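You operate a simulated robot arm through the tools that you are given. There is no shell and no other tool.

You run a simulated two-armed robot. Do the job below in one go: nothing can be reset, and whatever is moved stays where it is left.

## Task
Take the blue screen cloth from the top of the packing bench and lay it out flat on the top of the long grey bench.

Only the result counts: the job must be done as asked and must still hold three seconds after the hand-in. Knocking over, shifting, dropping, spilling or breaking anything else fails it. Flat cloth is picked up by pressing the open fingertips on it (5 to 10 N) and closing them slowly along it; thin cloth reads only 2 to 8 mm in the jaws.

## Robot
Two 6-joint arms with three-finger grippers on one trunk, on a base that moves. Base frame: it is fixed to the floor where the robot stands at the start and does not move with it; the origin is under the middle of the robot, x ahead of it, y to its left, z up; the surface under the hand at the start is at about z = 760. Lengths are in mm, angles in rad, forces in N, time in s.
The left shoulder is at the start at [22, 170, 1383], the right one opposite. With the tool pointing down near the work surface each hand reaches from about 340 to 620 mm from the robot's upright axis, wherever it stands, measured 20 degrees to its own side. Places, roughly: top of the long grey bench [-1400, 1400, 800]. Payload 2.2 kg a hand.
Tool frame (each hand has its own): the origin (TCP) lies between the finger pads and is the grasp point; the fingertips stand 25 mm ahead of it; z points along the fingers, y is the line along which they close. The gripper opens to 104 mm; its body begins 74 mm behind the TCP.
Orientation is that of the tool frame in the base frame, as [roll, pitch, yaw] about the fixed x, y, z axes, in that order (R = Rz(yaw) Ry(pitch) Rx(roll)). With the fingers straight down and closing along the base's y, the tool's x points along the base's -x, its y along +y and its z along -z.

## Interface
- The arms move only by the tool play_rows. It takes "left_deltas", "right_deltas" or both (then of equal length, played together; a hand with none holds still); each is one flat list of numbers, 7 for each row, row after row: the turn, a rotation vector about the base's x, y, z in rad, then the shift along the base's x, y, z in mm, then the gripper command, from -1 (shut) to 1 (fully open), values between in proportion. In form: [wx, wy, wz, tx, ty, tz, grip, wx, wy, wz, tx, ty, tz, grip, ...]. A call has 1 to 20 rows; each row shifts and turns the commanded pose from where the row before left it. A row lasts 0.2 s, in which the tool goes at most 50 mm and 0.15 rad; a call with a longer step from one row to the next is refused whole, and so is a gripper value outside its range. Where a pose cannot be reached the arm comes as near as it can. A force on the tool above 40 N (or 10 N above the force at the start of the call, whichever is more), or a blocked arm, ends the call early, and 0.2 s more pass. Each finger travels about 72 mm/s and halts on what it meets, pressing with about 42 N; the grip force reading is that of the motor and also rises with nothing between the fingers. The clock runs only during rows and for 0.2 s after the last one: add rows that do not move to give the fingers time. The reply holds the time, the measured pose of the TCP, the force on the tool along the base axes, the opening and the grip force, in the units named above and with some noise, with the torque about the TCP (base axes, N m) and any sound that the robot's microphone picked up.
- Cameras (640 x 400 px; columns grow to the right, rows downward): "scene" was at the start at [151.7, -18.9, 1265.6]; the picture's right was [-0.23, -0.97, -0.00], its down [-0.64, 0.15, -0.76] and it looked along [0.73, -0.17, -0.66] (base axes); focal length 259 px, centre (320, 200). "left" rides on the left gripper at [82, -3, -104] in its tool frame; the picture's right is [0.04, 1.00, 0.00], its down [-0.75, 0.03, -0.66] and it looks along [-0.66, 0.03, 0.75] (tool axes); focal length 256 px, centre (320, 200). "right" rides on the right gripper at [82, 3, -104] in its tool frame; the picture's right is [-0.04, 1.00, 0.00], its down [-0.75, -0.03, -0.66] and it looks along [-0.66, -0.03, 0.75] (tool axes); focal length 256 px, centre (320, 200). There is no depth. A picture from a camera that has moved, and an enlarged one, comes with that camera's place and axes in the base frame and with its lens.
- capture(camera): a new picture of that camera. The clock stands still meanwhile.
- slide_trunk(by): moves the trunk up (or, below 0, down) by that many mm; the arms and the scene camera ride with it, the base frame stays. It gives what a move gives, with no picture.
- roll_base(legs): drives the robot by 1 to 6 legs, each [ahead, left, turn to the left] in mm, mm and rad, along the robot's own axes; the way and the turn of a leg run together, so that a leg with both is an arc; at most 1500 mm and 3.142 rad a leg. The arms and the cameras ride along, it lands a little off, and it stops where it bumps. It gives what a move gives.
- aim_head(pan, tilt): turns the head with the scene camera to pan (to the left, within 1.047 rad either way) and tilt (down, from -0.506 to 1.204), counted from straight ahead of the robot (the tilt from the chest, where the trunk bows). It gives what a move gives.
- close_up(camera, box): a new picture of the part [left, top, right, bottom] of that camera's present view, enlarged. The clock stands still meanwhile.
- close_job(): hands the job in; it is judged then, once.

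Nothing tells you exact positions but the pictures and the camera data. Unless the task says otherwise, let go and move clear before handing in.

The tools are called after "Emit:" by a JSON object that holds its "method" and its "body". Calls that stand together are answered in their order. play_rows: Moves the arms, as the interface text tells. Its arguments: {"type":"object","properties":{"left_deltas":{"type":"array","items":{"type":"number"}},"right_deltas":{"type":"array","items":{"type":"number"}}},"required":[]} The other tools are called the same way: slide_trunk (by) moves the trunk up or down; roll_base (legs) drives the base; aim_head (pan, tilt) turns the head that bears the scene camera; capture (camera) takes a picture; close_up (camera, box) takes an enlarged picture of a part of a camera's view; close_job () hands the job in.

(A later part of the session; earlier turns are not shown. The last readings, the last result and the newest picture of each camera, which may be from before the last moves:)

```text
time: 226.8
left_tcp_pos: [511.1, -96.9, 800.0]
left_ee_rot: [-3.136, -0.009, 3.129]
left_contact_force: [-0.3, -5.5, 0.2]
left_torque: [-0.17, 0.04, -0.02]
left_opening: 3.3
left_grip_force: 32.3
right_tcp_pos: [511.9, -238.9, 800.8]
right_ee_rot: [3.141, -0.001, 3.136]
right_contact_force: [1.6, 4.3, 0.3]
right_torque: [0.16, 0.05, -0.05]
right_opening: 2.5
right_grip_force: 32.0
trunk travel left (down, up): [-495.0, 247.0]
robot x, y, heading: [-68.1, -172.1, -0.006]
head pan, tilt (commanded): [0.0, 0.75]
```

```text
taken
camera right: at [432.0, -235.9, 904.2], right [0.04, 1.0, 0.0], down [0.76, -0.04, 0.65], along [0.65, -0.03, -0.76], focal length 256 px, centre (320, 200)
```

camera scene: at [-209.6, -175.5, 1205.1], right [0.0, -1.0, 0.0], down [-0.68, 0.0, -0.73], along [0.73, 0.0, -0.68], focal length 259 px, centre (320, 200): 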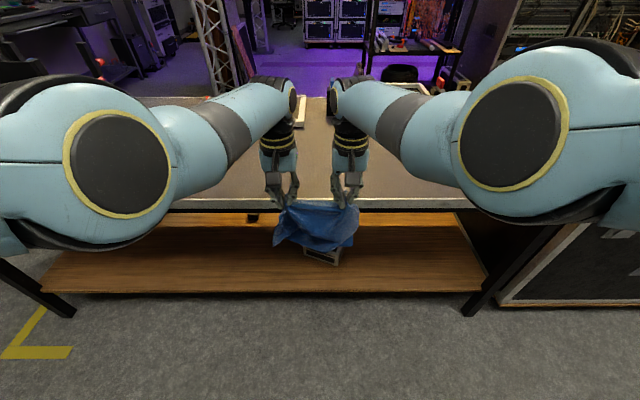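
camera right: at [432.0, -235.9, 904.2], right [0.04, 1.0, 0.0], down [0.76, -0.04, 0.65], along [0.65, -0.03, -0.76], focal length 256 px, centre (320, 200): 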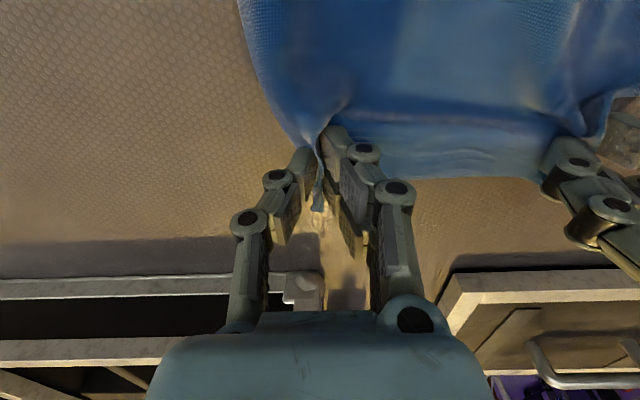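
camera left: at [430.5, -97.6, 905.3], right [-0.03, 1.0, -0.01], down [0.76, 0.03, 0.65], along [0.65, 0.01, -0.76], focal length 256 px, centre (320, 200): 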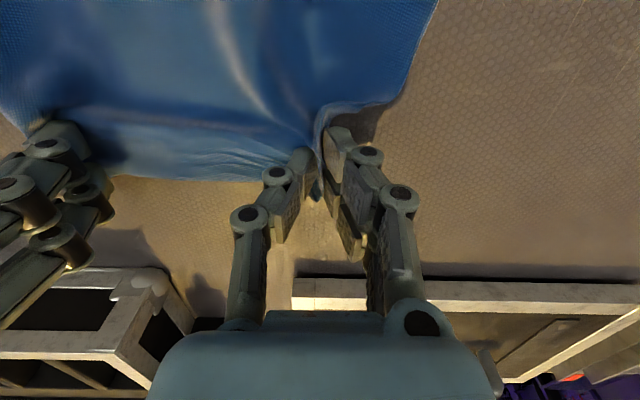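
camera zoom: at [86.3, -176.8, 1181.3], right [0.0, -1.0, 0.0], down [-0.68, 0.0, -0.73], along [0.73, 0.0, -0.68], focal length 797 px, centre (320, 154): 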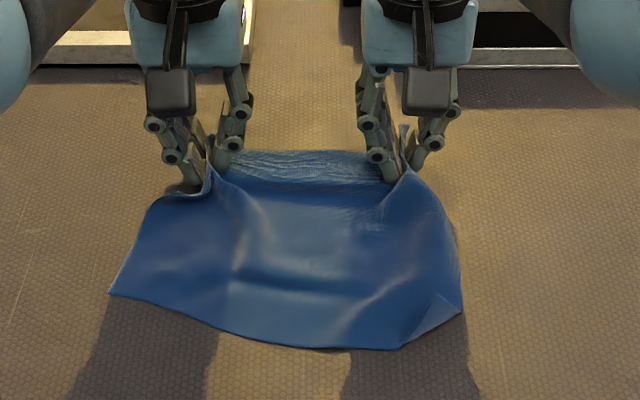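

The cloth now lies nearly flat, with both hem corners visible at about (405,-38) and (380,-276). I'll lower to light contact and release by opening while moving the hands outward, which unrolls the pinches.

Emit:
{"method": "play_rows", "body": {"left_deltas": [0, 0, 0, 0, 0, -5, -1, 0, 0, 0, 0, 0, -4, -1, 0, 0, 0, 0, 0, -2, -1, 0, 0, 0, 0, 0, 0, -1], "right_deltas": [0, 0, 0, 0, 0, -5, -1, 0, 0, 0, 0, 0, -4, -1, 0, 0, 0, 0, 0, -2, -1, 0, 0, 0, 0, 0, 0, -1]}}

```text
time: 227.8
left_tcp_pos: [510.6, -98.1, 790.0]
left_ee_rot: [-3.135, -0.006, 3.129]
left_contact_force: [-1.2, -4.1, 0.0]
left_torque: [-0.09, 0.0, 0.03]
left_opening: 3.1
left_grip_force: 31.9
right_tcp_pos: [511.3, -240.8, 790.6]
right_ee_rot: [3.141, -0.002, 3.136]
right_contact_force: [0.0, 4.6, 0.0]
right_torque: [0.15, -0.02, -0.07]
right_opening: 2.5
right_grip_force: 32.0
trunk travel left (down, up): [-495.0, 247.0]
robot x, y, heading: [-69.8, -176.4, -0.003]
head pan, tilt (commanded): [0.0, 0.75]
```

Emit:
{"method": "play_rows", "body": {"left_deltas": [0, 0, 0, 0, 0, -2.5, -1, 0, 0, 0, 0, 0.5, 0, -0.94, 0, 0, 0, 0, 1, 0, -0.9, 0, 0, 0, 0, 1, 0, -0.86, 0, 0, 0, 0, 1, 0, -0.82, 0, 0, 0, 0, 1, 0, -0.78, 0, 0, 0, 0, 1, 0, -0.74, 0, 0, 0, 0, 1, 0, -0.7, 0, 0, 0, 0, 1, 0, -0.66, 0, 0, 0, 0, 1, 0, -0.62, 0, 0, 0, 0, 1, 0, -0.58, 0, 0, 0, 0, 1, 0, -0.54, 0, 0, 0, 0, 1, 0, -0.5, 0, 0, 0, 0, 1, 0, -0.46, 0, 0, 0, 0, 1, 0, -0.42, 0, 0, 0, 0, 1, 0, -0.38], "right_deltas": [0, 0, 0, 0, 0, -2.5, -1, 0, 0, 0, 0, -0.5, 0, -0.94, 0, 0, 0, 0, -1, 0, -0.9, 0, 0, 0, 0, -1, 0, -0.86, 0, 0, 0, 0, -1, 0, -0.82, 0, 0, 0, 0, -1, 0, -0.78, 0, 0, 0, 0, -1, 0, -0.74, 0, 0, 0, 0, -1, 0, -0.7, 0, 0, 0, 0, -1, 0, -0.66, 0, 0, 0, 0, -1, 0, -0.62, 0, 0, 0, 0, -1, 0, -0.58, 0, 0, 0, 0, -1, 0, -0.54, 0, 0, 0, 0, -1, 0, -0.5, 0, 0, 0, 0, -1, 0, -0.46, 0, 0, 0, 0, -1, 0, -0.42, 0, 0, 0, 0, -1, 0, -0.38]}}

Emit:
{"method": "close_up", "body": {"camera": "left", "box": [120, 40, 440, 240]}}

Emit:
{"method": "close_up", "body": {"camera": "right", "box": [200, 40, 520, 240]}}

```text
time: 231.2
left_tcp_pos: [509.8, -83.9, 787.9]
left_ee_rot: [-3.135, -0.006, 3.13]
left_contact_force: [0.2, -0.1, 0.0]
left_torque: [0.0, 0.01, 0.02]
left_opening: 32.1
left_grip_force: 0.1
right_tcp_pos: [510.5, -253.6, 787.7]
right_ee_rot: [3.139, -0.001, 3.135]
right_contact_force: [-0.4, -0.4, 0.9]
right_torque: [0.06, 0.0, -0.02]
right_opening: 32.4
right_grip_force: 0.2
trunk travel left (down, up): [-495.0, 247.0]
robot x, y, heading: [-72.9, -178.3, 0.002]
head pan, tilt (commanded): [0.0, 0.75]
```

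```text
2.00 times, centred on (280, 140) of left
camera zoom: at [428.5, -83.4, 892.8], right [-0.03, 1.0, -0.01], down [0.76, 0.03, 0.65], along [0.65, 0.01, -0.76], focal length 512 px, centre (400, 320)
```

zoom: 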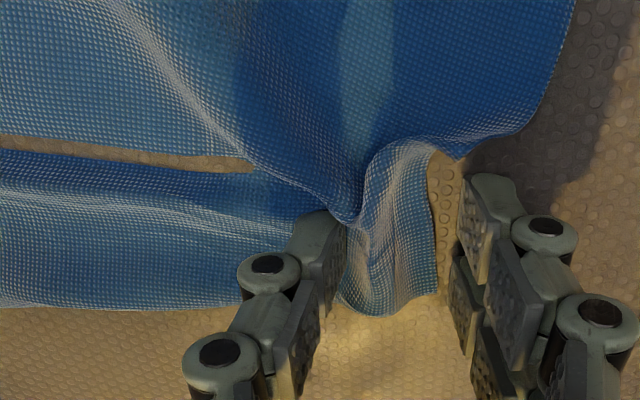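

```text
2.00 times, centred on (360, 140) of right
camera zoom: at [430.6, -250.6, 891.7], right [0.05, 1.0, 0.0], down [0.75, -0.04, 0.66], along [0.66, -0.03, -0.76], focal length 512 px, centre (240, 320)
```

zoom: 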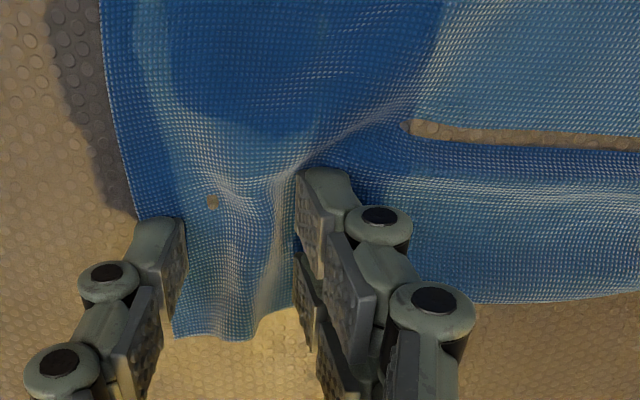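

The hands are free and the cloth is well spread. I'll lift off, back away and turn slightly to square up to the near hem, then grip it close to both corners.

Emit:
{"method": "play_rows", "body": {"left_deltas": [0, 0, 0, 0, 0, 6, -0.3, 0, 0, 0, 0, 0, 10, -0.3, 0, 0, 0, 0, 0, 12, -0.3, 0, 0, 0, 0, 0, 12, -0.4], "right_deltas": [0, 0, 0, 0, 0, 6, -0.3, 0, 0, 0, 0, 0, 10, -0.3, 0, 0, 0, 0, 0, 12, -0.3, 0, 0, 0, 0, 0, 12, -0.4]}}

Emit:
{"method": "slide_trunk", "body": {"by": 40}}

Emit:
{"method": "roll_base", "body": {"legs": [[-100, 80, 0], [0, 0, -0.1]]}}

Emit:
{"method": "capture", "body": {"camera": "left"}}

Emit:
{"method": "capture", "body": {"camera": "right"}}

Emit:
{"method": "close_up", "body": {"camera": "scene", "box": [200, 120, 440, 280]}}

```text
time: 232.2
left_tcp_pos: [510.4, -80.8, 827.2]
left_ee_rot: [-3.135, -0.005, 3.13]
left_contact_force: [0.0, 0.2, 1.1]
left_torque: [0.01, -0.03, 0.01]
left_opening: 31.1
left_grip_force: 0.0
right_tcp_pos: [510.0, -254.0, 828.4]
right_ee_rot: [3.14, -0.003, 3.137]
right_contact_force: [-0.1, -0.5, 0.4]
right_torque: [-0.02, 0.0, -0.07]
right_opening: 31.2
right_grip_force: 0.1
trunk travel left (down, up): [-495.0, 247.0]
robot x, y, heading: [-68.9, -180.7, -0.002]
head pan, tilt (commanded): [0.0, 0.75]
```

```text
time: 233.0
left_tcp_pos: [509.9, -82.6, 868.2]
left_ee_rot: [-3.134, -0.005, 3.129]
left_contact_force: [0.5, -1.1, -0.1]
left_torque: [0.01, 0.01, 0.0]
left_opening: 31.0
left_grip_force: 0.1
right_tcp_pos: [511.6, -254.5, 867.5]
right_ee_rot: [3.138, -0.002, 3.136]
right_contact_force: [0.3, -0.4, -1.2]
right_torque: [-0.01, 0.02, -0.01]
right_opening: 31.3
right_grip_force: 0.1
trunk travel left (down, up): [-535.0, 207.0]
robot x, y, heading: [-73.3, -174.1, -0.005]
head pan, tilt (commanded): [0.0, 0.75]
```

```text
time: 234.8
left_tcp_pos: [417.0, -60.8, 867.7]
left_ee_rot: [-3.134, -0.008, 3.026]
left_contact_force: [-0.6, -0.6, 0.2]
left_torque: [-0.03, -0.01, 0.01]
left_opening: 31.2
left_grip_force: 0.0
right_tcp_pos: [401.1, -231.3, 868.3]
right_ee_rot: [3.141, 0.001, 3.035]
right_contact_force: [0.2, -0.1, -0.7]
right_torque: [0.03, -0.05, 0.04]
right_opening: 31.0
right_grip_force: 0.1
trunk travel left (down, up): [-535.0, 207.0]
robot x, y, heading: [-166.6, -92.8, -0.106]
head pan, tilt (commanded): [0.0, 0.75]
```

```text
taken
camera left: at [336.1, -53.2, 972.9], right [0.08, 1.0, -0.01], down [0.76, -0.05, 0.65], along [0.65, -0.05, -0.76], focal length 256 px, centre (320, 200)
```

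left: 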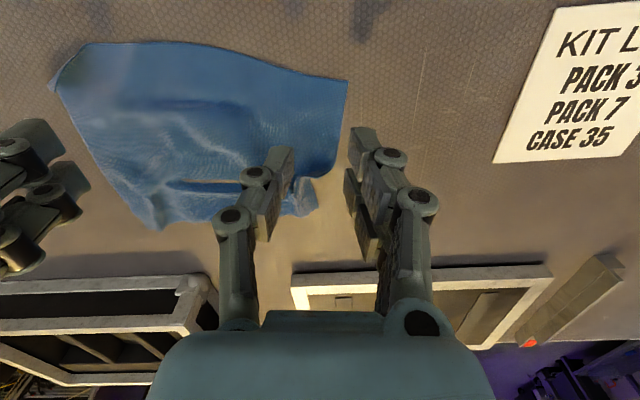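

```text
taken
camera right: at [320.6, -219.6, 971.7], right [0.15, 0.99, 0.0], down [0.75, -0.11, 0.66], along [0.65, -0.09, -0.75], focal length 256 px, centre (320, 200)
```

right: 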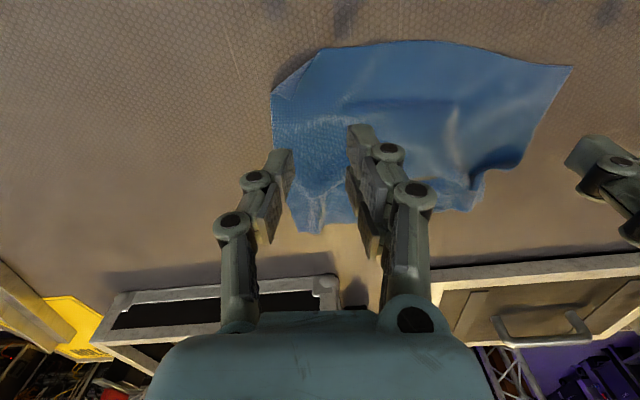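

```text
2.50 times, centred on (320, 200) of scene
camera zoom: at [-17.1, -111.2, 1222.3], right [-0.11, -0.99, 0.0], down [-0.68, 0.07, -0.73], along [0.73, -0.08, -0.68], focal length 647 px, centre (320, 200)
```

zoom: 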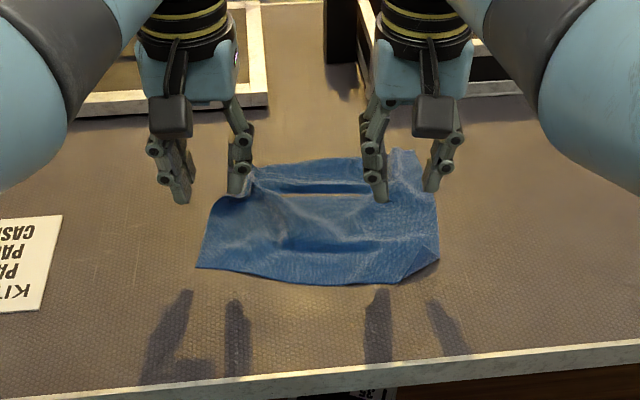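

The hem is nearly straight, with just a thin sliver of the right corner flipped over. I'll position both hands at its corners and lower.

Emit:
{"method": "play_rows", "body": {"left_deltas": [0, 0, 0, -1.5, -1.5, 0, -0.46, 0, 0, 0, -1.5, -1.5, 0, -0.46, 0, 0, 0, 0, 0, 0, -0.46], "right_deltas": [0, 0, 0, -1, -6, 0, -0.46, 0, 0, 0, -1, -6, 0, -0.46, 0, 0, 0, -1, -6, 0, -0.46]}}

Emit:
{"method": "slide_trunk", "body": {"by": -40}}

Emit:
{"method": "play_rows", "body": {"left_deltas": [0, 0, 0, 0, 0, -8, -0.46, 0, 0, 0, 0, 0, -8, -0.46, 0, 0, 0, 0, 0, -6, -0.46, 0, 0, 0, 0, 0, 0, -0.46], "right_deltas": [0, 0, 0, 0, 0, -8, -0.46, 0, 0, 0, 0, 0, -8, -0.46, 0, 0, 0, 0, 0, -6, -0.46, 0, 0, 0, 0, 0, 0, -0.46]}}

Emit:
{"method": "capture", "body": {"camera": "left"}}

Emit:
{"method": "capture", "body": {"camera": "right"}}

```text
time: 235.6
left_tcp_pos: [415.5, -64.0, 867.7]
left_ee_rot: [-3.135, -0.009, 3.027]
left_contact_force: [-0.6, -0.5, 0.0]
left_torque: [0.0, 0.01, 0.0]
left_opening: 28.0
left_grip_force: 0.1
right_tcp_pos: [396.5, -250.2, 868.0]
right_ee_rot: [3.141, -0.003, 3.034]
right_contact_force: [-0.7, 0.9, 0.8]
right_torque: [0.0, 0.01, 0.05]
right_opening: 28.1
right_grip_force: 0.0
trunk travel left (down, up): [-535.0, 207.0]
robot x, y, heading: [-170.3, -95.8, -0.107]
head pan, tilt (commanded): [0.0, 0.75]
```

```text
time: 236.5
left_tcp_pos: [414.2, -65.4, 827.7]
left_ee_rot: [-3.134, -0.008, 3.026]
left_contact_force: [0.2, 0.7, -0.5]
left_torque: [-0.01, -0.01, 0.01]
left_opening: 28.3
left_grip_force: 0.0
right_tcp_pos: [396.6, -249.3, 828.8]
right_ee_rot: [3.14, 0.001, 3.032]
right_contact_force: [-1.0, 0.0, 0.4]
right_torque: [0.01, -0.03, -0.02]
right_opening: 27.9
right_grip_force: 0.1
trunk travel left (down, up): [-495.0, 247.0]
robot x, y, heading: [-171.4, -96.8, -0.106]
head pan, tilt (commanded): [0.0, 0.75]
```

```text
time: 237.5
left_tcp_pos: [415.1, -64.0, 805.4]
left_ee_rot: [-3.135, -0.007, 3.026]
left_contact_force: [0.2, 0.2, -0.1]
left_torque: [0.0, -0.01, 0.02]
left_opening: 27.9
left_grip_force: 0.0
right_tcp_pos: [398.5, -249.1, 807.4]
right_ee_rot: [3.14, 0.0, 3.034]
right_contact_force: [-0.4, -0.6, 0.3]
right_torque: [-0.03, 0.0, -0.03]
right_opening: 27.7
right_grip_force: 0.0
trunk travel left (down, up): [-495.0, 247.0]
robot x, y, heading: [-168.2, -95.5, -0.105]
head pan, tilt (commanded): [0.0, 0.75]
```

```text
taken
camera left: at [333.8, -56.6, 910.8], right [0.08, 1.0, -0.01], down [0.76, -0.05, 0.65], along [0.65, -0.05, -0.76], focal length 256 px, centre (320, 200)
```

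left: 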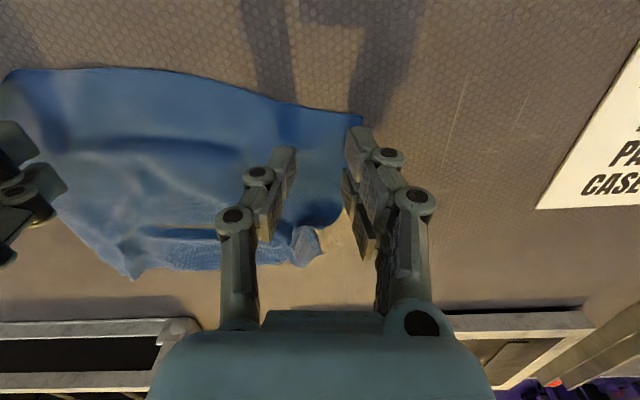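

```text
taken
camera right: at [318.4, -237.1, 909.8], right [0.15, 0.99, 0.0], down [0.75, -0.11, 0.66], along [0.65, -0.1, -0.75], focal length 256 px, centre (320, 200)
```

right: 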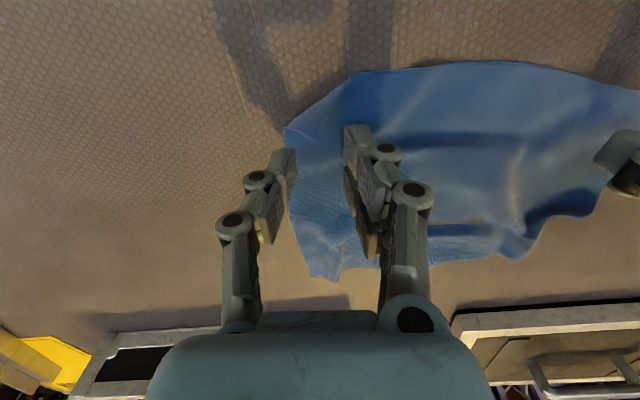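

Emit:
{"method": "play_rows", "body": {"left_deltas": [0, 0, 0, 1, 0, -6, -0.46, 0, 0, 0, 0, 0, -6, -0.46, 0, 0, 0, 0, 0, -3, -0.46, 0, 0, 0, 0, 0, -1.5, -0.46, 0, 0, 0, 0, 0, 0, -0.46], "right_deltas": [0, 0, 0, 4, 2, -6, -0.46, 0, 0, 0, 0, 0, -6, -0.46, 0, 0, 0, 0, 0, -4, -0.46, 0, 0, 0, 0, 0, -2, -0.46, 0, 0, 0, 0, 0, 0, -0.46]}}

Emit:
{"method": "play_rows", "body": {"left_deltas": [0, 0, 0, 0, 0, -1, -0.46, 0, 0, 0, 0, 0, 0, -0.46], "right_deltas": [0, 0, 0, 0, 0, -1, -0.46, 0, 0, 0, 0, 0, 0, -0.46]}}

```text
time: 238.7
left_tcp_pos: [414.1, -64.6, 789.6]
left_ee_rot: [-3.136, -0.006, 3.028]
left_contact_force: [0.0, -0.9, 0.2]
left_torque: [0.01, 0.0, 0.01]
left_opening: 28.3
left_grip_force: 0.1
right_tcp_pos: [402.2, -247.5, 787.7]
right_ee_rot: [3.14, 0.0, 3.032]
right_contact_force: [0.5, 0.2, 1.2]
right_torque: [0.01, -0.01, 0.02]
right_opening: 28.0
right_grip_force: 0.1
trunk travel left (down, up): [-495.0, 247.0]
robot x, y, heading: [-168.8, -92.7, -0.104]
head pan, tilt (commanded): [0.0, 0.75]
```

```text
time: 239.3
left_tcp_pos: [415.9, -63.0, 788.5]
left_ee_rot: [-3.133, -0.006, 3.027]
left_contact_force: [0.6, 0.1, 0.8]
left_torque: [-0.04, 0.0, 0.04]
left_opening: 28.1
left_grip_force: 0.1
right_tcp_pos: [401.9, -247.6, 787.8]
right_ee_rot: [3.139, -0.002, 3.033]
right_contact_force: [0.9, 0.4, 0.8]
right_torque: [-0.01, 0.04, 0.02]
right_opening: 27.8
right_grip_force: 0.0
trunk travel left (down, up): [-495.0, 247.0]
robot x, y, heading: [-169.2, -94.3, -0.107]
head pan, tilt (commanded): [0.0, 0.75]
```

Emit:
{"method": "play_rows", "body": {"left_deltas": [0, 0, 0, 0, 0, -1, -0.46, 0, 0, 0, 0, 0, -0.5, -0.46, 0, 0, 0, 0, 0, 0, -0.46], "right_deltas": [0, 0, 0, 0, 0, -0.8, -0.46, 0, 0, 0, 0, 0, -0.4, -0.46, 0, 0, 0, 0, 0, 0, -0.46]}}

```text
time: 240.1
left_tcp_pos: [414.5, -63.2, 787.7]
left_ee_rot: [-3.133, -0.005, 3.026]
left_contact_force: [-0.3, -0.6, -0.4]
left_torque: [-0.02, 0.01, -0.01]
left_opening: 28.2
left_grip_force: 0.1
right_tcp_pos: [402.8, -247.9, 787.8]
right_ee_rot: [3.14, 0.001, 3.034]
right_contact_force: [-0.3, -1.5, 8.7]
right_torque: [-0.1, 0.03, -0.01]
right_opening: 28.4
right_grip_force: 0.4
trunk travel left (down, up): [-495.0, 247.0]
robot x, y, heading: [-167.4, -95.1, -0.111]
head pan, tilt (commanded): [0.0, 0.75]
```

Emit:
{"method": "play_rows", "body": {"left_deltas": [0, 0, 0, 0, 0, -0.8, -0.46, 0, 0, 0, 0, 0, -0.4, -0.46, 0, 0, 0, 0, 0, 0, -0.46]}}

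```text
time: 240.9
left_tcp_pos: [415.7, -64.0, 787.4]
left_ee_rot: [-3.136, -0.004, 3.026]
left_contact_force: [0.0, 1.6, 11.7]
left_torque: [0.25, -0.07, 0.03]
left_opening: 28.9
left_grip_force: 1.2
right_tcp_pos: [400.7, -247.4, 785.9]
right_ee_rot: [-3.142, 0.001, 3.033]
right_contact_force: [2.4, -1.0, 7.4]
right_torque: [-0.08, 0.01, 0.0]
right_opening: 28.5
right_grip_force: 0.4
trunk travel left (down, up): [-495.0, 247.0]
robot x, y, heading: [-169.5, -97.4, -0.106]
head pan, tilt (commanded): [0.0, 0.75]
```

Both are pressing well (about 12 N and 7 N). I'll add a touch on the right and close both slowly.

Emit:
{"method": "play_rows", "body": {"left_deltas": [0, 0, 0, 0, 0, 0, -0.49, 0, 0, 0, 0, 0, 0, -0.52, 0, 0, 0, 0, 0, 0, -0.55, 0, 0, 0, 0, 0, 0, -0.58, 0, 0, 0, 0, 0, 0, -0.61, 0, 0, 0, 0, 0, 0, -0.64], "right_deltas": [0, 0, 0, 0, 0, -0.25, -0.49, 0, 0, 0, 0, 0, 0, -0.52, 0, 0, 0, 0, 0, 0, -0.55, 0, 0, 0, 0, 0, 0, -0.58, 0, 0, 0, 0, 0, 0, -0.61, 0, 0, 0, 0, 0, 0, -0.64]}}

Emit:
{"method": "close_up", "body": {"camera": "left", "box": [200, 60, 440, 220]}}

Emit:
{"method": "close_up", "body": {"camera": "right", "box": [200, 40, 440, 200]}}

```text
time: 242.3
left_tcp_pos: [414.0, -64.0, 786.6]
left_ee_rot: [-3.135, -0.005, 3.026]
left_contact_force: [0.8, -2.1, 13.1]
left_torque: [-0.08, -0.06, 0.02]
left_opening: 19.8
left_grip_force: 0.0
right_tcp_pos: [399.0, -248.0, 785.8]
right_ee_rot: [3.141, 0.0, 3.033]
right_contact_force: [-0.2, 0.9, 9.7]
right_torque: [0.12, 0.03, -0.04]
right_opening: 18.6
right_grip_force: 0.0
trunk travel left (down, up): [-495.0, 247.0]
robot x, y, heading: [-170.1, -98.9, -0.103]
head pan, tilt (commanded): [0.0, 0.75]
```

```text
2.50 times, centred on (320, 140) of left
camera zoom: at [332.9, -56.6, 891.3], right [0.08, 1.0, -0.01], down [0.76, -0.05, 0.65], along [0.65, -0.05, -0.76], focal length 640 px, centre (320, 350)
```

zoom: 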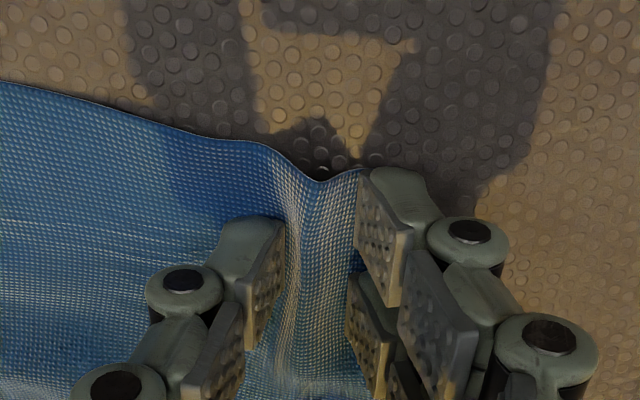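

```text
2.50 times, centred on (320, 120) of right
camera zoom: at [320.9, -235.8, 890.1], right [0.15, 0.99, 0.0], down [0.75, -0.11, 0.66], along [0.65, -0.1, -0.75], focal length 640 px, centre (320, 400)
```

zoom: 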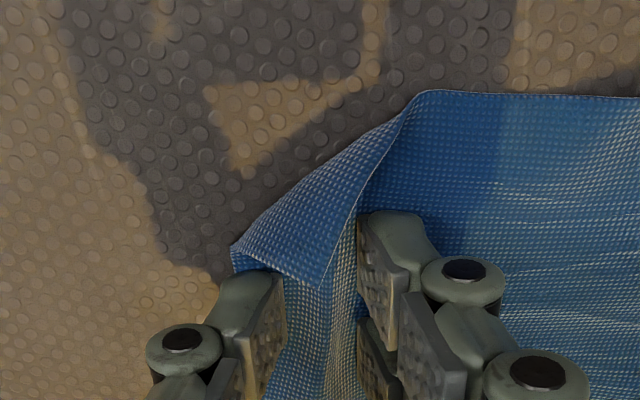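

Ridges are forming on both sides. I close fully.

Emit:
{"method": "play_rows", "body": {"left_deltas": [0, 0, 0, 0, 0, 0, -0.67, 0, 0, 0, 0, 0, 0, -0.7, 0, 0, 0, 0, 0, 0, -0.73, 0, 0, 0, 0, 0, 0, -0.76, 0, 0, 0, 0, 0, 0, -0.79, 0, 0, 0, 0, 0, 0, -0.82, 0, 0, 0, 0, 0, 0, -0.85, 0, 0, 0, 0, 0, 0, -0.88, 0, 0, 0, 0, 0, 0, -0.92, 0, 0, 0, 0, 0, 0, -0.96, 0, 0, 0, 0, 0, 0, -1, 0, 0, 0, 0, 0, 0, -1, 0, 0, 0, 0, 0, 0, -1], "right_deltas": [0, 0, 0, 0, 0, 0, -0.67, 0, 0, 0, 0, 0, 0, -0.7, 0, 0, 0, 0, 0, 0, -0.73, 0, 0, 0, 0, 0, 0, -0.76, 0, 0, 0, 0, 0, 0, -0.79, 0, 0, 0, 0, 0, 0, -0.82, 0, 0, 0, 0, 0, 0, -0.85, 0, 0, 0, 0, 0, 0, -0.88, 0, 0, 0, 0, 0, 0, -0.92, 0, 0, 0, 0, 0, 0, -0.96, 0, 0, 0, 0, 0, 0, -1, 0, 0, 0, 0, 0, 0, -1, 0, 0, 0, 0, 0, 0, -1]}}

Emit:
{"method": "close_up", "body": {"camera": "left", "box": [200, 60, 440, 220]}}

Emit:
{"method": "close_up", "body": {"camera": "right", "box": [200, 40, 440, 200]}}

```text
time: 245.1
left_tcp_pos: [415.4, -63.8, 786.0]
left_ee_rot: [-3.133, -0.004, 3.027]
left_contact_force: [-0.3, 2.1, 18.5]
left_torque: [0.08, -0.04, -0.03]
left_opening: 2.9
left_grip_force: 31.7
right_tcp_pos: [400.4, -247.8, 786.1]
right_ee_rot: [3.139, -0.001, 3.034]
right_contact_force: [0.2, -0.3, -0.3]
right_torque: [0.01, 0.0, 0.01]
right_opening: 0.3
right_grip_force: 28.0
trunk travel left (down, up): [-495.0, 247.0]
robot x, y, heading: [-169.3, -96.2, -0.104]
head pan, tilt (commanded): [0.0, 0.75]
```

```text
2.50 times, centred on (320, 140) of left
camera zoom: at [333.3, -56.0, 891.3], right [0.07, 1.0, -0.01], down [0.76, -0.05, 0.65], along [0.65, -0.05, -0.76], focal length 640 px, centre (320, 350)
```

zoom: 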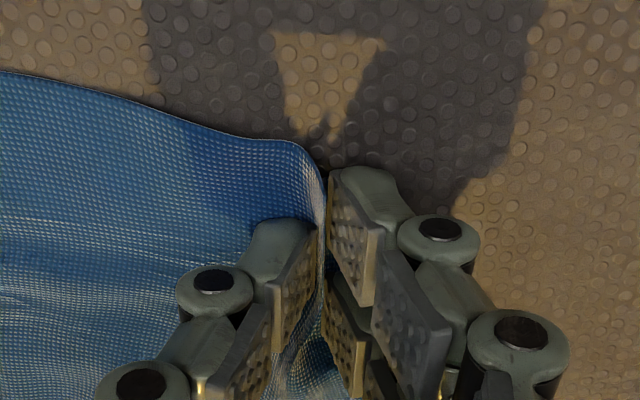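

```text
2.50 times, centred on (320, 120) of right
camera zoom: at [320.9, -235.6, 889.9], right [0.15, 0.99, 0.0], down [0.75, -0.11, 0.66], along [0.65, -0.1, -0.75], focal length 640 px, centre (320, 400)
```

zoom: 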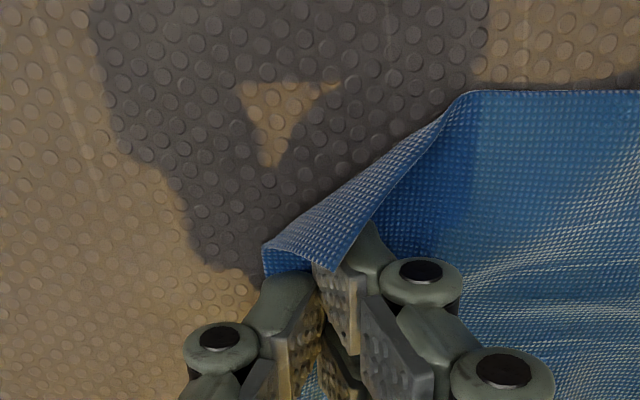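

The left pinch is good, but the right closed on nothing (0.3 mm). Its fingers are now just behind the flipped corner tip, so I'll use them to push that flap back open towards the near-right.

Emit:
{"method": "play_rows", "body": {"right_deltas": [0, 0, 0, -4, -3, 0, -1, 0, 0, 0, -4, -3, 0, -1, 0, 0, 0, -4, -3, 0, -1, 0, 0, 0, -4, -3, 0, -1, 0, 0, 0, -4, -3, 0, -1, 0, 0, 0, -4, -3, 0, -1, 0, 0, 0, -4, -3, 0, -1, 0, 0, 0, -4, -3, 0, -1, 0, 0, 0, -4, -3, 0, -1, 0, 0, 0, -4, -3, 0, -1]}}

Emit:
{"method": "close_up", "body": {"camera": "right", "box": [200, 40, 440, 200]}}

Emit:
{"method": "close_up", "body": {"camera": "scene", "box": [220, 130, 420, 260]}}

```text
time: 247.3
left_tcp_pos: [414.3, -64.6, 786.3]
left_ee_rot: [-3.136, -0.004, 3.025]
left_contact_force: [0.3, 3.3, 18.6]
left_torque: [0.12, -0.1, -0.02]
left_opening: 3.0
left_grip_force: 32.0
right_tcp_pos: [361.3, -277.5, 785.4]
right_ee_rot: [3.139, -0.001, 3.034]
right_contact_force: [0.1, -0.7, 0.0]
right_torque: [0.01, 0.01, -0.01]
right_opening: 0.1
right_grip_force: 28.3
trunk travel left (down, up): [-495.0, 247.0]
robot x, y, heading: [-168.5, -93.6, -0.106]
head pan, tilt (commanded): [0.0, 0.75]
```

```text
2.50 times, centred on (320, 120) of right
camera zoom: at [281.1, -265.0, 889.8], right [0.15, 0.99, 0.0], down [0.75, -0.11, 0.66], along [0.65, -0.09, -0.75], focal length 640 px, centre (320, 400)
```

zoom: 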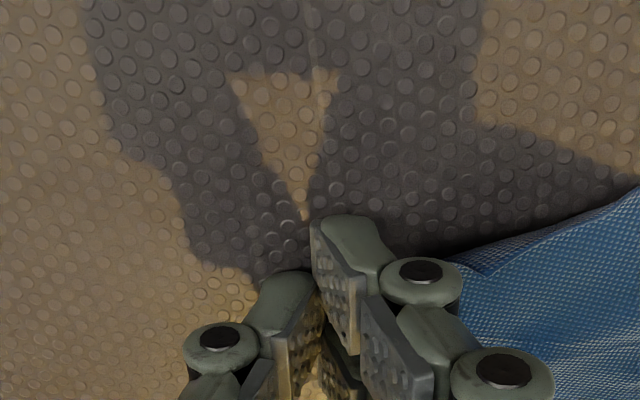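

```text
3.08 times, centred on (320, 195) of scene
camera zoom: at [-17.6, -110.8, 1181.9], right [-0.11, -0.99, 0.0], down [-0.68, 0.07, -0.73], along [0.73, -0.08, -0.68], focal length 797 px, centre (320, 215)
```

zoom: 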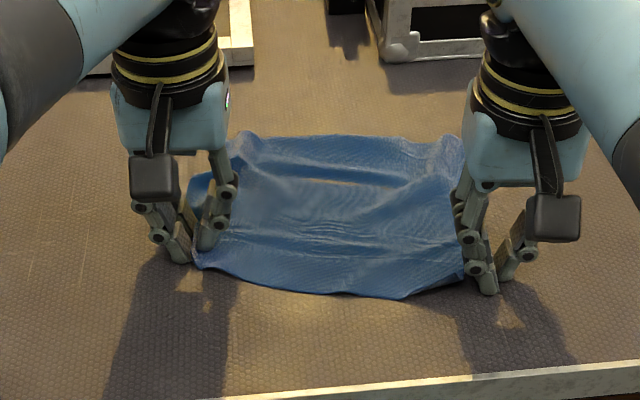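

Emit:
{"method": "play_rows", "body": {"right_deltas": [0, 0, 0, -2, -3, 8, -1, 0, 0, 0, 0, -3, 12, -0.8, 0, 0, 0, 0, -3, 12, -0.6, 0, 0, 0, 0, 0, 12, -0.46]}}

Emit:
{"method": "capture", "body": {"camera": "right"}}

Emit:
{"method": "close_up", "body": {"camera": "scene", "box": [220, 130, 420, 260]}}

```text
time: 248.3
left_tcp_pos: [415.1, -64.1, 785.6]
left_ee_rot: [-3.135, -0.005, 3.025]
left_contact_force: [-0.4, 2.6, 18.7]
left_torque: [0.11, -0.1, -0.01]
left_opening: 2.8
left_grip_force: 32.0
right_tcp_pos: [359.1, -285.8, 830.5]
right_ee_rot: [3.14, -0.002, 3.034]
right_contact_force: [0.3, 0.3, -0.6]
right_torque: [-0.02, 0.03, 0.02]
right_opening: 28.0
right_grip_force: 0.1
trunk travel left (down, up): [-495.0, 247.0]
robot x, y, heading: [-168.9, -97.2, -0.109]
head pan, tilt (commanded): [0.0, 0.75]
```

```text
taken
camera right: at [278.7, -273.2, 934.8], right [0.15, 0.99, 0.0], down [0.75, -0.11, 0.66], along [0.65, -0.1, -0.75], focal length 256 px, centre (320, 200)
```

right: 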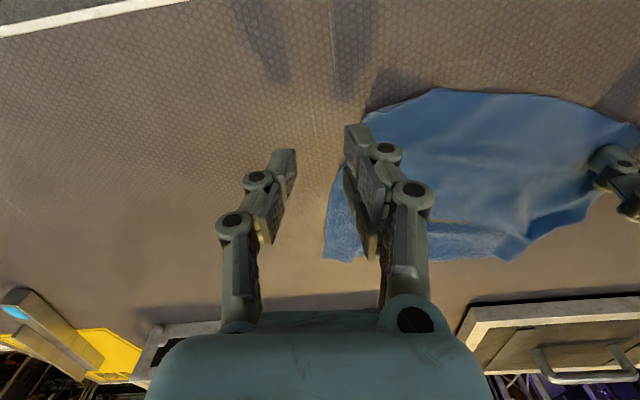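

```text
3.08 times, centred on (320, 195) of scene
camera zoom: at [-17.6, -110.7, 1181.9], right [-0.11, -0.99, 0.0], down [-0.68, 0.07, -0.73], along [0.73, -0.08, -0.68], focal length 797 px, centre (320, 215)
```

zoom: 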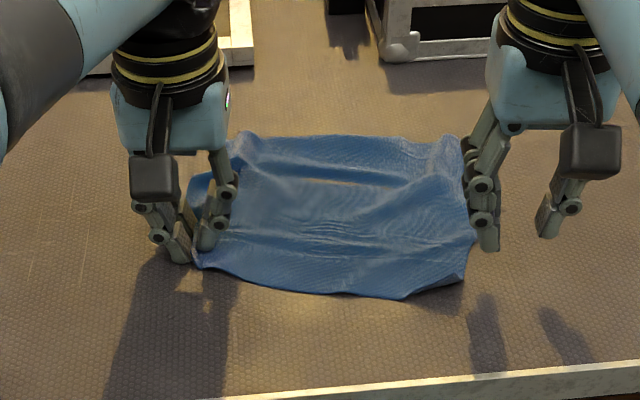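

Emit:
{"method": "play_rows", "body": {"right_deltas": [0, 0, 0, -3, -12, 6, -0.46, 0, 0, 0, -3, -12, 6, -0.46, 0, 0, 0, -3, -12, 6, -0.46, 0, 0, 0, -3, -12, 6, -0.46]}}

Emit:
{"method": "close_up", "body": {"camera": "right", "box": [340, 60, 640, 260]}}

Emit:
{"method": "close_up", "body": {"camera": "scene", "box": [320, 170, 400, 240]}}

```text
time: 249.3
left_tcp_pos: [414.0, -63.7, 787.0]
left_ee_rot: [-3.134, -0.006, 3.027]
left_contact_force: [-0.2, 2.9, 20.4]
left_torque: [0.08, -0.09, 0.04]
left_opening: 3.1
left_grip_force: 31.9
right_tcp_pos: [345.6, -334.5, 853.5]
right_ee_rot: [3.139, 0.0, 3.033]
right_contact_force: [0.9, -0.2, -0.3]
right_torque: [-0.01, 0.03, -0.01]
right_opening: 28.0
right_grip_force: 0.1
trunk travel left (down, up): [-495.0, 247.0]
robot x, y, heading: [-166.8, -94.2, -0.104]
head pan, tilt (commanded): [0.0, 0.75]
```

```text
2.00 times, centred on (490, 160) of right
camera zoom: at [266.5, -322.0, 957.8], right [0.15, 0.99, 0.0], down [0.75, -0.11, 0.66], along [0.65, -0.09, -0.75], focal length 512 px, centre (-20, 280)
```

zoom: 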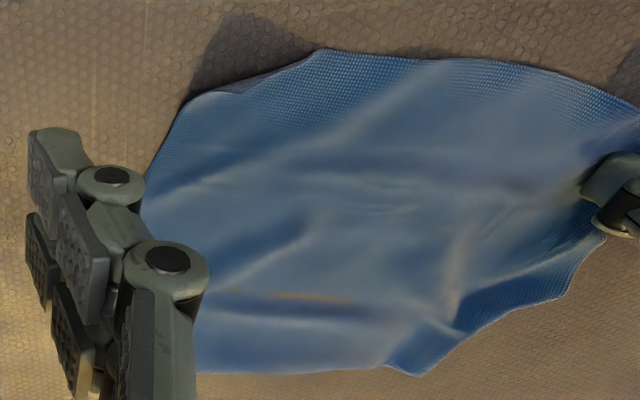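

```text
5.71 times, centred on (360, 205) of scene
camera zoom: at [-17.6, -111.0, 1181.9], right [-0.11, -0.99, 0.0], down [-0.68, 0.07, -0.73], along [0.73, -0.08, -0.68], focal length 1480 px, centre (91, 171)
```

zoom: 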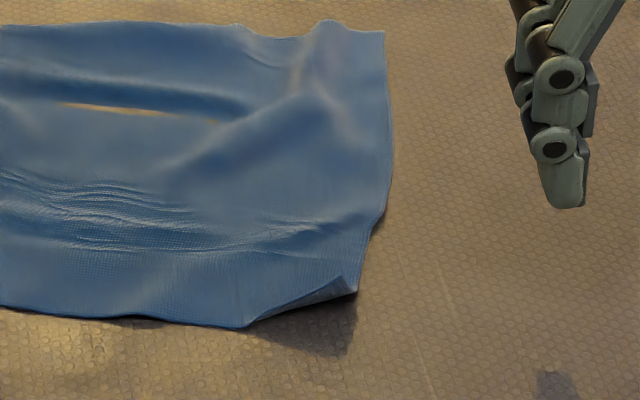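

The flap is nearly open again. I'll bring the right hand back over that corner, slightly further inside and with a wider opening, and try the pinch again.

Emit:
{"method": "play_rows", "body": {"right_deltas": [0, 0, 0, 2.8, 9.6, -2, -0.35, 0, 0, 0, 2.8, 9.6, -2, -0.35, 0, 0, 0, 2.8, 9.6, -4, -0.35, 0, 0, 0, 2.8, 9.6, -4, -0.35, 0, 0, 0, 2.8, 9.6, -4, -0.35, 0, 0, 0, 2.8, 9.6, -4, -0.35, 0, 0, 0, 2.8, 9.6, -4, -0.35, 0, 0, 0, 2.8, 9.6, -4, -0.35, 0, 0, 0, 2.8, 9.6, -6, -0.35, 0, 0, 0, 2.8, 9.6, -8, -0.35]}}

Emit:
{"method": "capture", "body": {"camera": "right"}}

```text
time: 251.5
left_tcp_pos: [414.2, -63.9, 786.1]
left_ee_rot: [-3.136, -0.005, 3.026]
left_contact_force: [0.0, 2.1, 18.7]
left_torque: [0.11, -0.07, -0.01]
left_opening: 3.3
left_grip_force: 31.6
right_tcp_pos: [375.2, -243.0, 810.9]
right_ee_rot: [-3.137, 0.002, 3.03]
right_contact_force: [1.0, 0.3, -0.9]
right_torque: [0.01, 0.0, -0.03]
right_opening: 33.5
right_grip_force: 0.0
trunk travel left (down, up): [-495.0, 247.0]
robot x, y, heading: [-167.5, -96.4, -0.107]
head pan, tilt (commanded): [0.0, 0.75]
```

```text
taken
camera right: at [294.5, -230.4, 914.7], right [0.15, 0.99, 0.0], down [0.75, -0.11, 0.66], along [0.65, -0.1, -0.75], focal length 256 px, centre (320, 200)
```

right: 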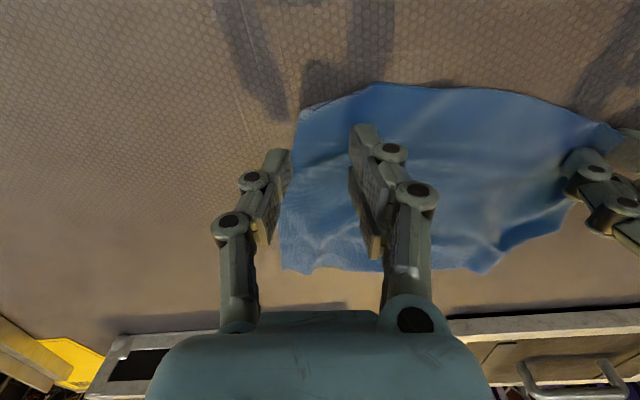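

Emit:
{"method": "play_rows", "body": {"right_deltas": [0, 0, 0, 1.5, 4.5, 0, -0.35, 0, 0, 0, 1.5, 4.5, -5, -0.35, 0, 0, 0, 0, 0, -7, -0.35, 0, 0, 0, 0, 0, -6, -0.35, 0, 0, 0, 0, 0, -3, -0.35, 0, 0, 0, 0, 0, -1.5, -0.35, 0, 0, 0, 0, 0, 0, -0.35]}}

Emit:
{"method": "play_rows", "body": {"right_deltas": [0, 0, 0, 0, 0, -0.8, -0.35, 0, 0, 0, 0, 0, -0.5, -0.35, 0, 0, 0, 0, 0, 0, -0.35]}}

```text
time: 253.1
left_tcp_pos: [414.6, -63.5, 786.7]
left_ee_rot: [-3.134, -0.005, 3.028]
left_contact_force: [-0.3, 1.9, 19.2]
left_torque: [0.14, -0.07, 0.01]
left_opening: 2.9
left_grip_force: 31.7
right_tcp_pos: [377.8, -229.7, 791.1]
right_ee_rot: [3.139, 0.001, 3.033]
right_contact_force: [-0.5, 0.0, -1.1]
right_torque: [-0.04, -0.02, 0.0]
right_opening: 33.9
right_grip_force: 0.0
trunk travel left (down, up): [-495.0, 247.0]
robot x, y, heading: [-167.4, -94.0, -0.105]
head pan, tilt (commanded): [0.0, 0.75]
```

```text
time: 253.9
left_tcp_pos: [414.5, -64.7, 786.3]
left_ee_rot: [-3.135, -0.006, 3.028]
left_contact_force: [-0.7, 2.9, 18.0]
left_torque: [0.09, -0.06, 0.01]
left_opening: 3.0
left_grip_force: 31.9
right_tcp_pos: [378.7, -229.2, 789.5]
right_ee_rot: [3.138, 0.003, 3.034]
right_contact_force: [-0.2, -0.5, -0.1]
right_torque: [-0.05, -0.01, 0.0]
right_opening: 34.0
right_grip_force: 0.1
trunk travel left (down, up): [-495.0, 247.0]
robot x, y, heading: [-173.8, -96.9, -0.106]
head pan, tilt (commanded): [0.0, 0.75]
```

Emit:
{"method": "play_rows", "body": {"right_deltas": [0, 0, 0, 0, -5, 0, -0.35, 0, 0, 0, 0, 0, -1.2, -0.35, 0, 0, 0, 0, 0, -0.8, -0.35, 0, 0, 0, 0, 0, -0.5, -0.35, 0, 0, 0, 0, 0, 0, -0.35]}}

Emit:
{"method": "close_up", "body": {"camera": "right", "box": [200, 40, 440, 200]}}

```text
time: 255.1
left_tcp_pos: [413.9, -64.7, 785.5]
left_ee_rot: [-3.134, -0.005, 3.027]
left_contact_force: [0.9, 1.4, 15.8]
left_torque: [0.07, -0.07, -0.03]
left_opening: 2.8
left_grip_force: 32.1
right_tcp_pos: [376.8, -234.0, 787.0]
right_ee_rot: [3.139, 0.0, 3.033]
right_contact_force: [-0.7, 1.1, 5.1]
right_torque: [-0.01, 0.05, -0.03]
right_opening: 34.0
right_grip_force: 0.4
trunk travel left (down, up): [-495.0, 247.0]
robot x, y, heading: [-166.9, -93.4, -0.107]
head pan, tilt (commanded): [0.0, 0.75]
```

```text
2.50 times, centred on (320, 120) of right
camera zoom: at [297.5, -221.8, 890.2], right [0.15, 0.99, 0.0], down [0.75, -0.11, 0.66], along [0.65, -0.09, -0.75], focal length 640 px, centre (320, 400)
```

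zoom: 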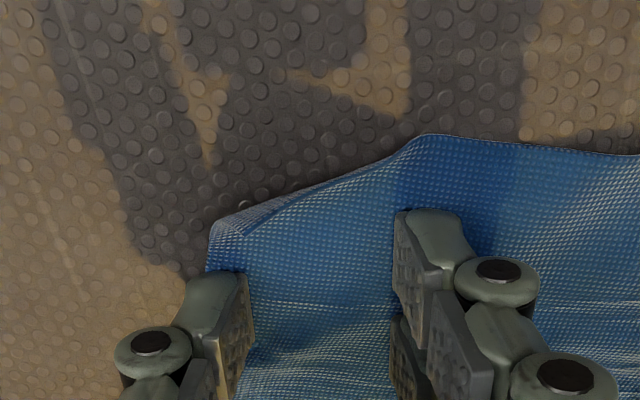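

The corner is now open and flat under the fingers. I press to about 12 N and close slowly.

Emit:
{"method": "play_rows", "body": {"right_deltas": [0, 0, 0, 0, 0, -0.5, -0.35, 0, 0, 0, 0, 0, 0, -0.38, 0, 0, 0, 0, 0, 0, -0.41, 0, 0, 0, 0, 0, 0, -0.44, 0, 0, 0, 0, 0, 0, -0.47, 0, 0, 0, 0, 0, 0, -0.5, 0, 0, 0, 0, 0, 0, -0.53, 0, 0, 0, 0, 0, 0, -0.56]}}

Emit:
{"method": "close_up", "body": {"camera": "right", "box": [200, 40, 440, 200]}}

```text
time: 256.9
left_tcp_pos: [413.9, -64.3, 786.4]
left_ee_rot: [-3.134, -0.005, 3.027]
left_contact_force: [-0.9, -3.5, 10.3]
left_torque: [-0.02, -0.03, -0.03]
left_opening: 2.8
left_grip_force: 31.4
right_tcp_pos: [375.9, -233.9, 787.4]
right_ee_rot: [3.138, 0.003, 3.033]
right_contact_force: [1.4, 4.1, 20.4]
right_torque: [0.37, -0.05, -0.01]
right_opening: 23.8
right_grip_force: 3.7
trunk travel left (down, up): [-495.0, 247.0]
robot x, y, heading: [-170.2, -97.3, -0.107]
head pan, tilt (commanded): [0.0, 0.75]
```

```text
2.50 times, centred on (320, 120) of right
camera zoom: at [297.1, -221.8, 889.8], right [0.15, 0.99, 0.0], down [0.74, -0.11, 0.66], along [0.65, -0.1, -0.75], focal length 640 px, centre (320, 400)
```

zoom: 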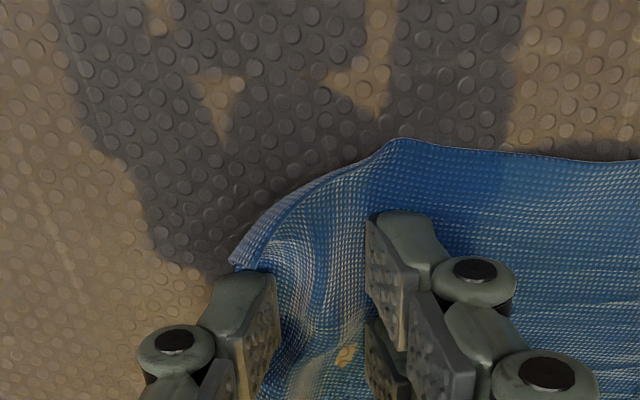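

Emit:
{"method": "play_rows", "body": {"right_deltas": [0, 0, 0, 0, 0, 0.3, -0.59, 0, 0, 0, 0, 0, 0, -0.62, 0, 0, 0, 0, 0, 0, -0.65, 0, 0, 0, 0, 0, 0, -0.68, 0, 0, 0, 0, 0, 0, -0.71, 0, 0, 0, 0, 0, 0, -0.74, 0, 0, 0, 0, 0, 0, -0.77, 0, 0, 0, 0, 0, 0, -0.8, 0, 0, 0, 0, 0, 0, -0.83, 0, 0, 0, 0, 0, 0, -0.86, 0, 0, 0, 0, 0, 0, -0.9, 0, 0, 0, 0, 0, 0, -0.95, 0, 0, 0, 0, 0, 0, -1, 0, 0, 0, 0, 0, 0, -1, 0, 0, 0, 0, 0, 0, -1]}}

Emit:
{"method": "close_up", "body": {"camera": "right", "box": [200, 40, 440, 200]}}

```text
time: 260.1
left_tcp_pos: [413.7, -64.7, 786.0]
left_ee_rot: [-3.135, -0.006, 3.025]
left_contact_force: [-3.9, -6.7, 8.9]
left_torque: [-0.15, 0.03, 0.03]
left_opening: 2.7
left_grip_force: 31.6
right_tcp_pos: [375.9, -234.0, 785.9]
right_ee_rot: [3.141, 0.002, 3.033]
right_contact_force: [1.6, 6.7, 14.3]
right_torque: [0.09, 0.07, -0.07]
right_opening: 3.0
right_grip_force: 31.4
trunk travel left (down, up): [-495.0, 247.0]
robot x, y, heading: [-167.6, -96.3, -0.104]
head pan, tilt (commanded): [0.0, 0.75]
```

```text
2.50 times, centred on (320, 120) of right
camera zoom: at [297.1, -222.0, 889.5], right [0.15, 0.99, 0.0], down [0.75, -0.11, 0.66], along [0.65, -0.09, -0.75], focal length 640 px, centre (320, 400)
```

zoom: 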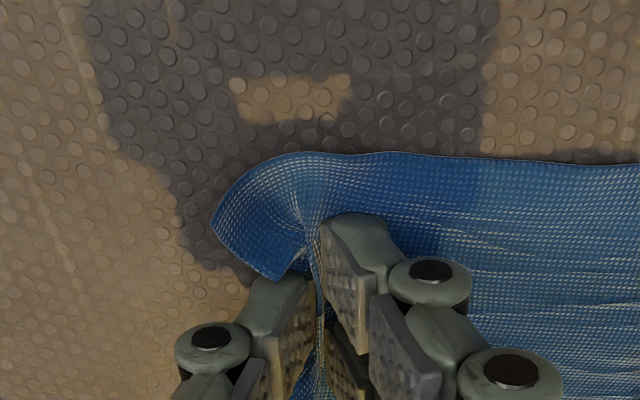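

Both corners are now firmly pinched (2.7 and 3.0 mm, 32 N) and the hem between them is straight. I'll ease the tension, lift, and square the right hand up with the left.

Emit:
{"method": "play_rows", "body": {"left_deltas": [0, 0, 0, 0, -1.5, 3, -1, 0, 0, 0, 0, -1.5, 4, -1, 0, 0, 0, 0, 0, 4, -1], "right_deltas": [0, 0, 0, 0, 0, 3, -1, 0, 0, 0, 0, 0, 4, -1, 0, 0, 0, 0, 0, 4, -1]}}

Emit:
{"method": "slide_trunk", "body": {"by": 120}}

Emit:
{"method": "slide_trunk", "body": {"by": 124}}

Emit:
{"method": "close_up", "body": {"camera": "scene", "box": [200, 130, 440, 290]}}

Emit:
{"method": "capture", "body": {"camera": "left"}}

Emit:
{"method": "capture", "body": {"camera": "right"}}

```text
time: 260.9
left_tcp_pos: [416.1, -66.4, 796.7]
left_ee_rot: [-3.135, -0.006, 3.028]
left_contact_force: [-1.4, -4.5, -0.4]
left_torque: [-0.15, 0.03, -0.05]
left_opening: 2.9
left_grip_force: 31.4
right_tcp_pos: [378.5, -236.7, 797.0]
right_ee_rot: [3.14, -0.002, 3.034]
right_contact_force: [1.2, 4.9, -0.8]
right_torque: [0.08, -0.04, -0.04]
right_opening: 2.7
right_grip_force: 32.2
trunk travel left (down, up): [-495.0, 247.0]
robot x, y, heading: [-171.2, -92.8, -0.109]
head pan, tilt (commanded): [0.0, 0.75]
```

```text
time: 262.4
left_tcp_pos: [415.1, -66.6, 916.1]
left_ee_rot: [-3.135, -0.009, 3.027]
left_contact_force: [-0.8, -3.6, -0.1]
left_torque: [-0.09, 0.01, -0.01]
left_opening: 2.9
left_grip_force: 31.6
right_tcp_pos: [378.3, -233.8, 916.6]
right_ee_rot: [3.14, -0.003, 3.033]
right_contact_force: [1.1, 3.2, -0.2]
right_torque: [0.06, -0.01, -0.04]
right_opening: 2.6
right_grip_force: 31.6
trunk travel left (down, up): [-615.0, 127.0]
robot x, y, heading: [-170.7, -94.9, -0.108]
head pan, tilt (commanded): [0.0, 0.75]
```

```text
time: 263.9
left_tcp_pos: [416.0, -67.5, 1039.2]
left_ee_rot: [-3.135, -0.007, 3.027]
left_contact_force: [-1.0, -4.0, 0.4]
left_torque: [-0.08, 0.02, -0.03]
left_opening: 2.7
left_grip_force: 31.7
right_tcp_pos: [378.7, -234.1, 1039.8]
right_ee_rot: [3.14, -0.002, 3.033]
right_contact_force: [0.8, 4.3, 0.1]
right_torque: [0.06, 0.0, 0.0]
right_opening: 2.5
right_grip_force: 32.0
trunk travel left (down, up): [-739.0, 3.0]
robot x, y, heading: [-169.7, -96.7, -0.108]
head pan, tilt (commanded): [0.0, 0.75]
```

```text
2.50 times, centred on (320, 210) of scene
camera zoom: at [-17.5, -110.7, 1427.0], right [-0.11, -0.99, 0.0], down [-0.68, 0.07, -0.73], along [0.73, -0.08, -0.68], focal length 647 px, centre (320, 175)
```

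zoom: 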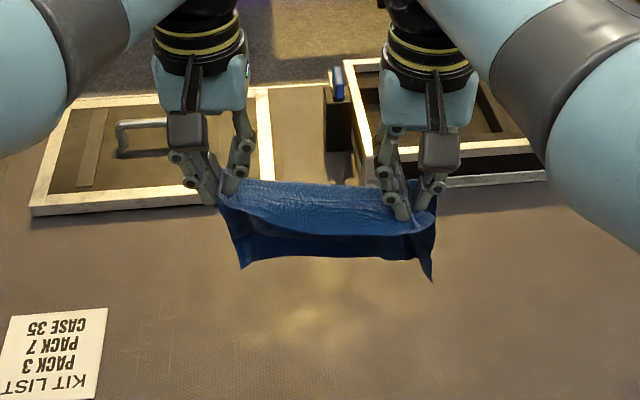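

```text
taken
camera left: at [334.6, -59.0, 1145.2], right [0.07, 1.0, -0.01], down [0.76, -0.05, 0.65], along [0.65, -0.05, -0.76], focal length 256 px, centre (320, 200)
```

left: 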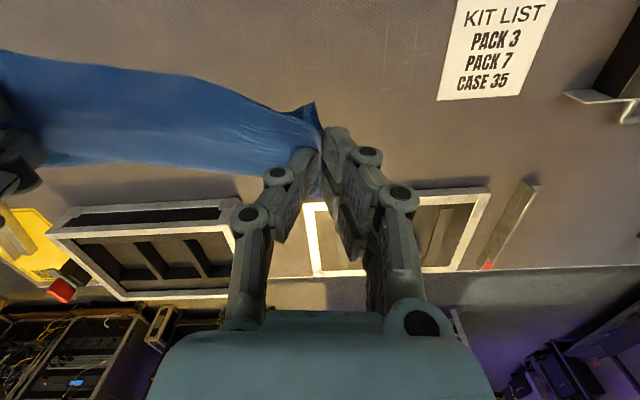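

```text
taken
camera right: at [299.1, -222.3, 1143.4], right [0.15, 0.99, 0.0], down [0.75, -0.11, 0.66], along [0.65, -0.09, -0.76], focal length 256 px, centre (320, 200)
```

right: 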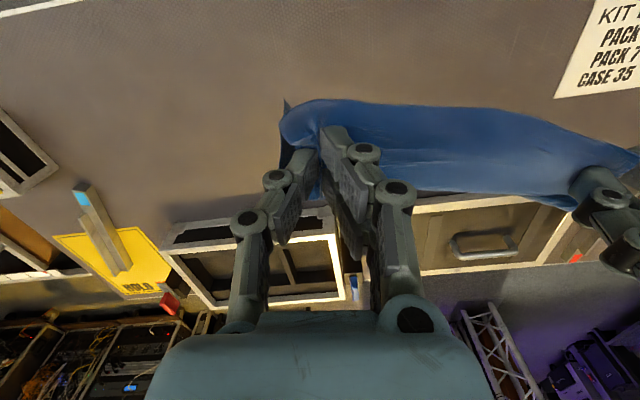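

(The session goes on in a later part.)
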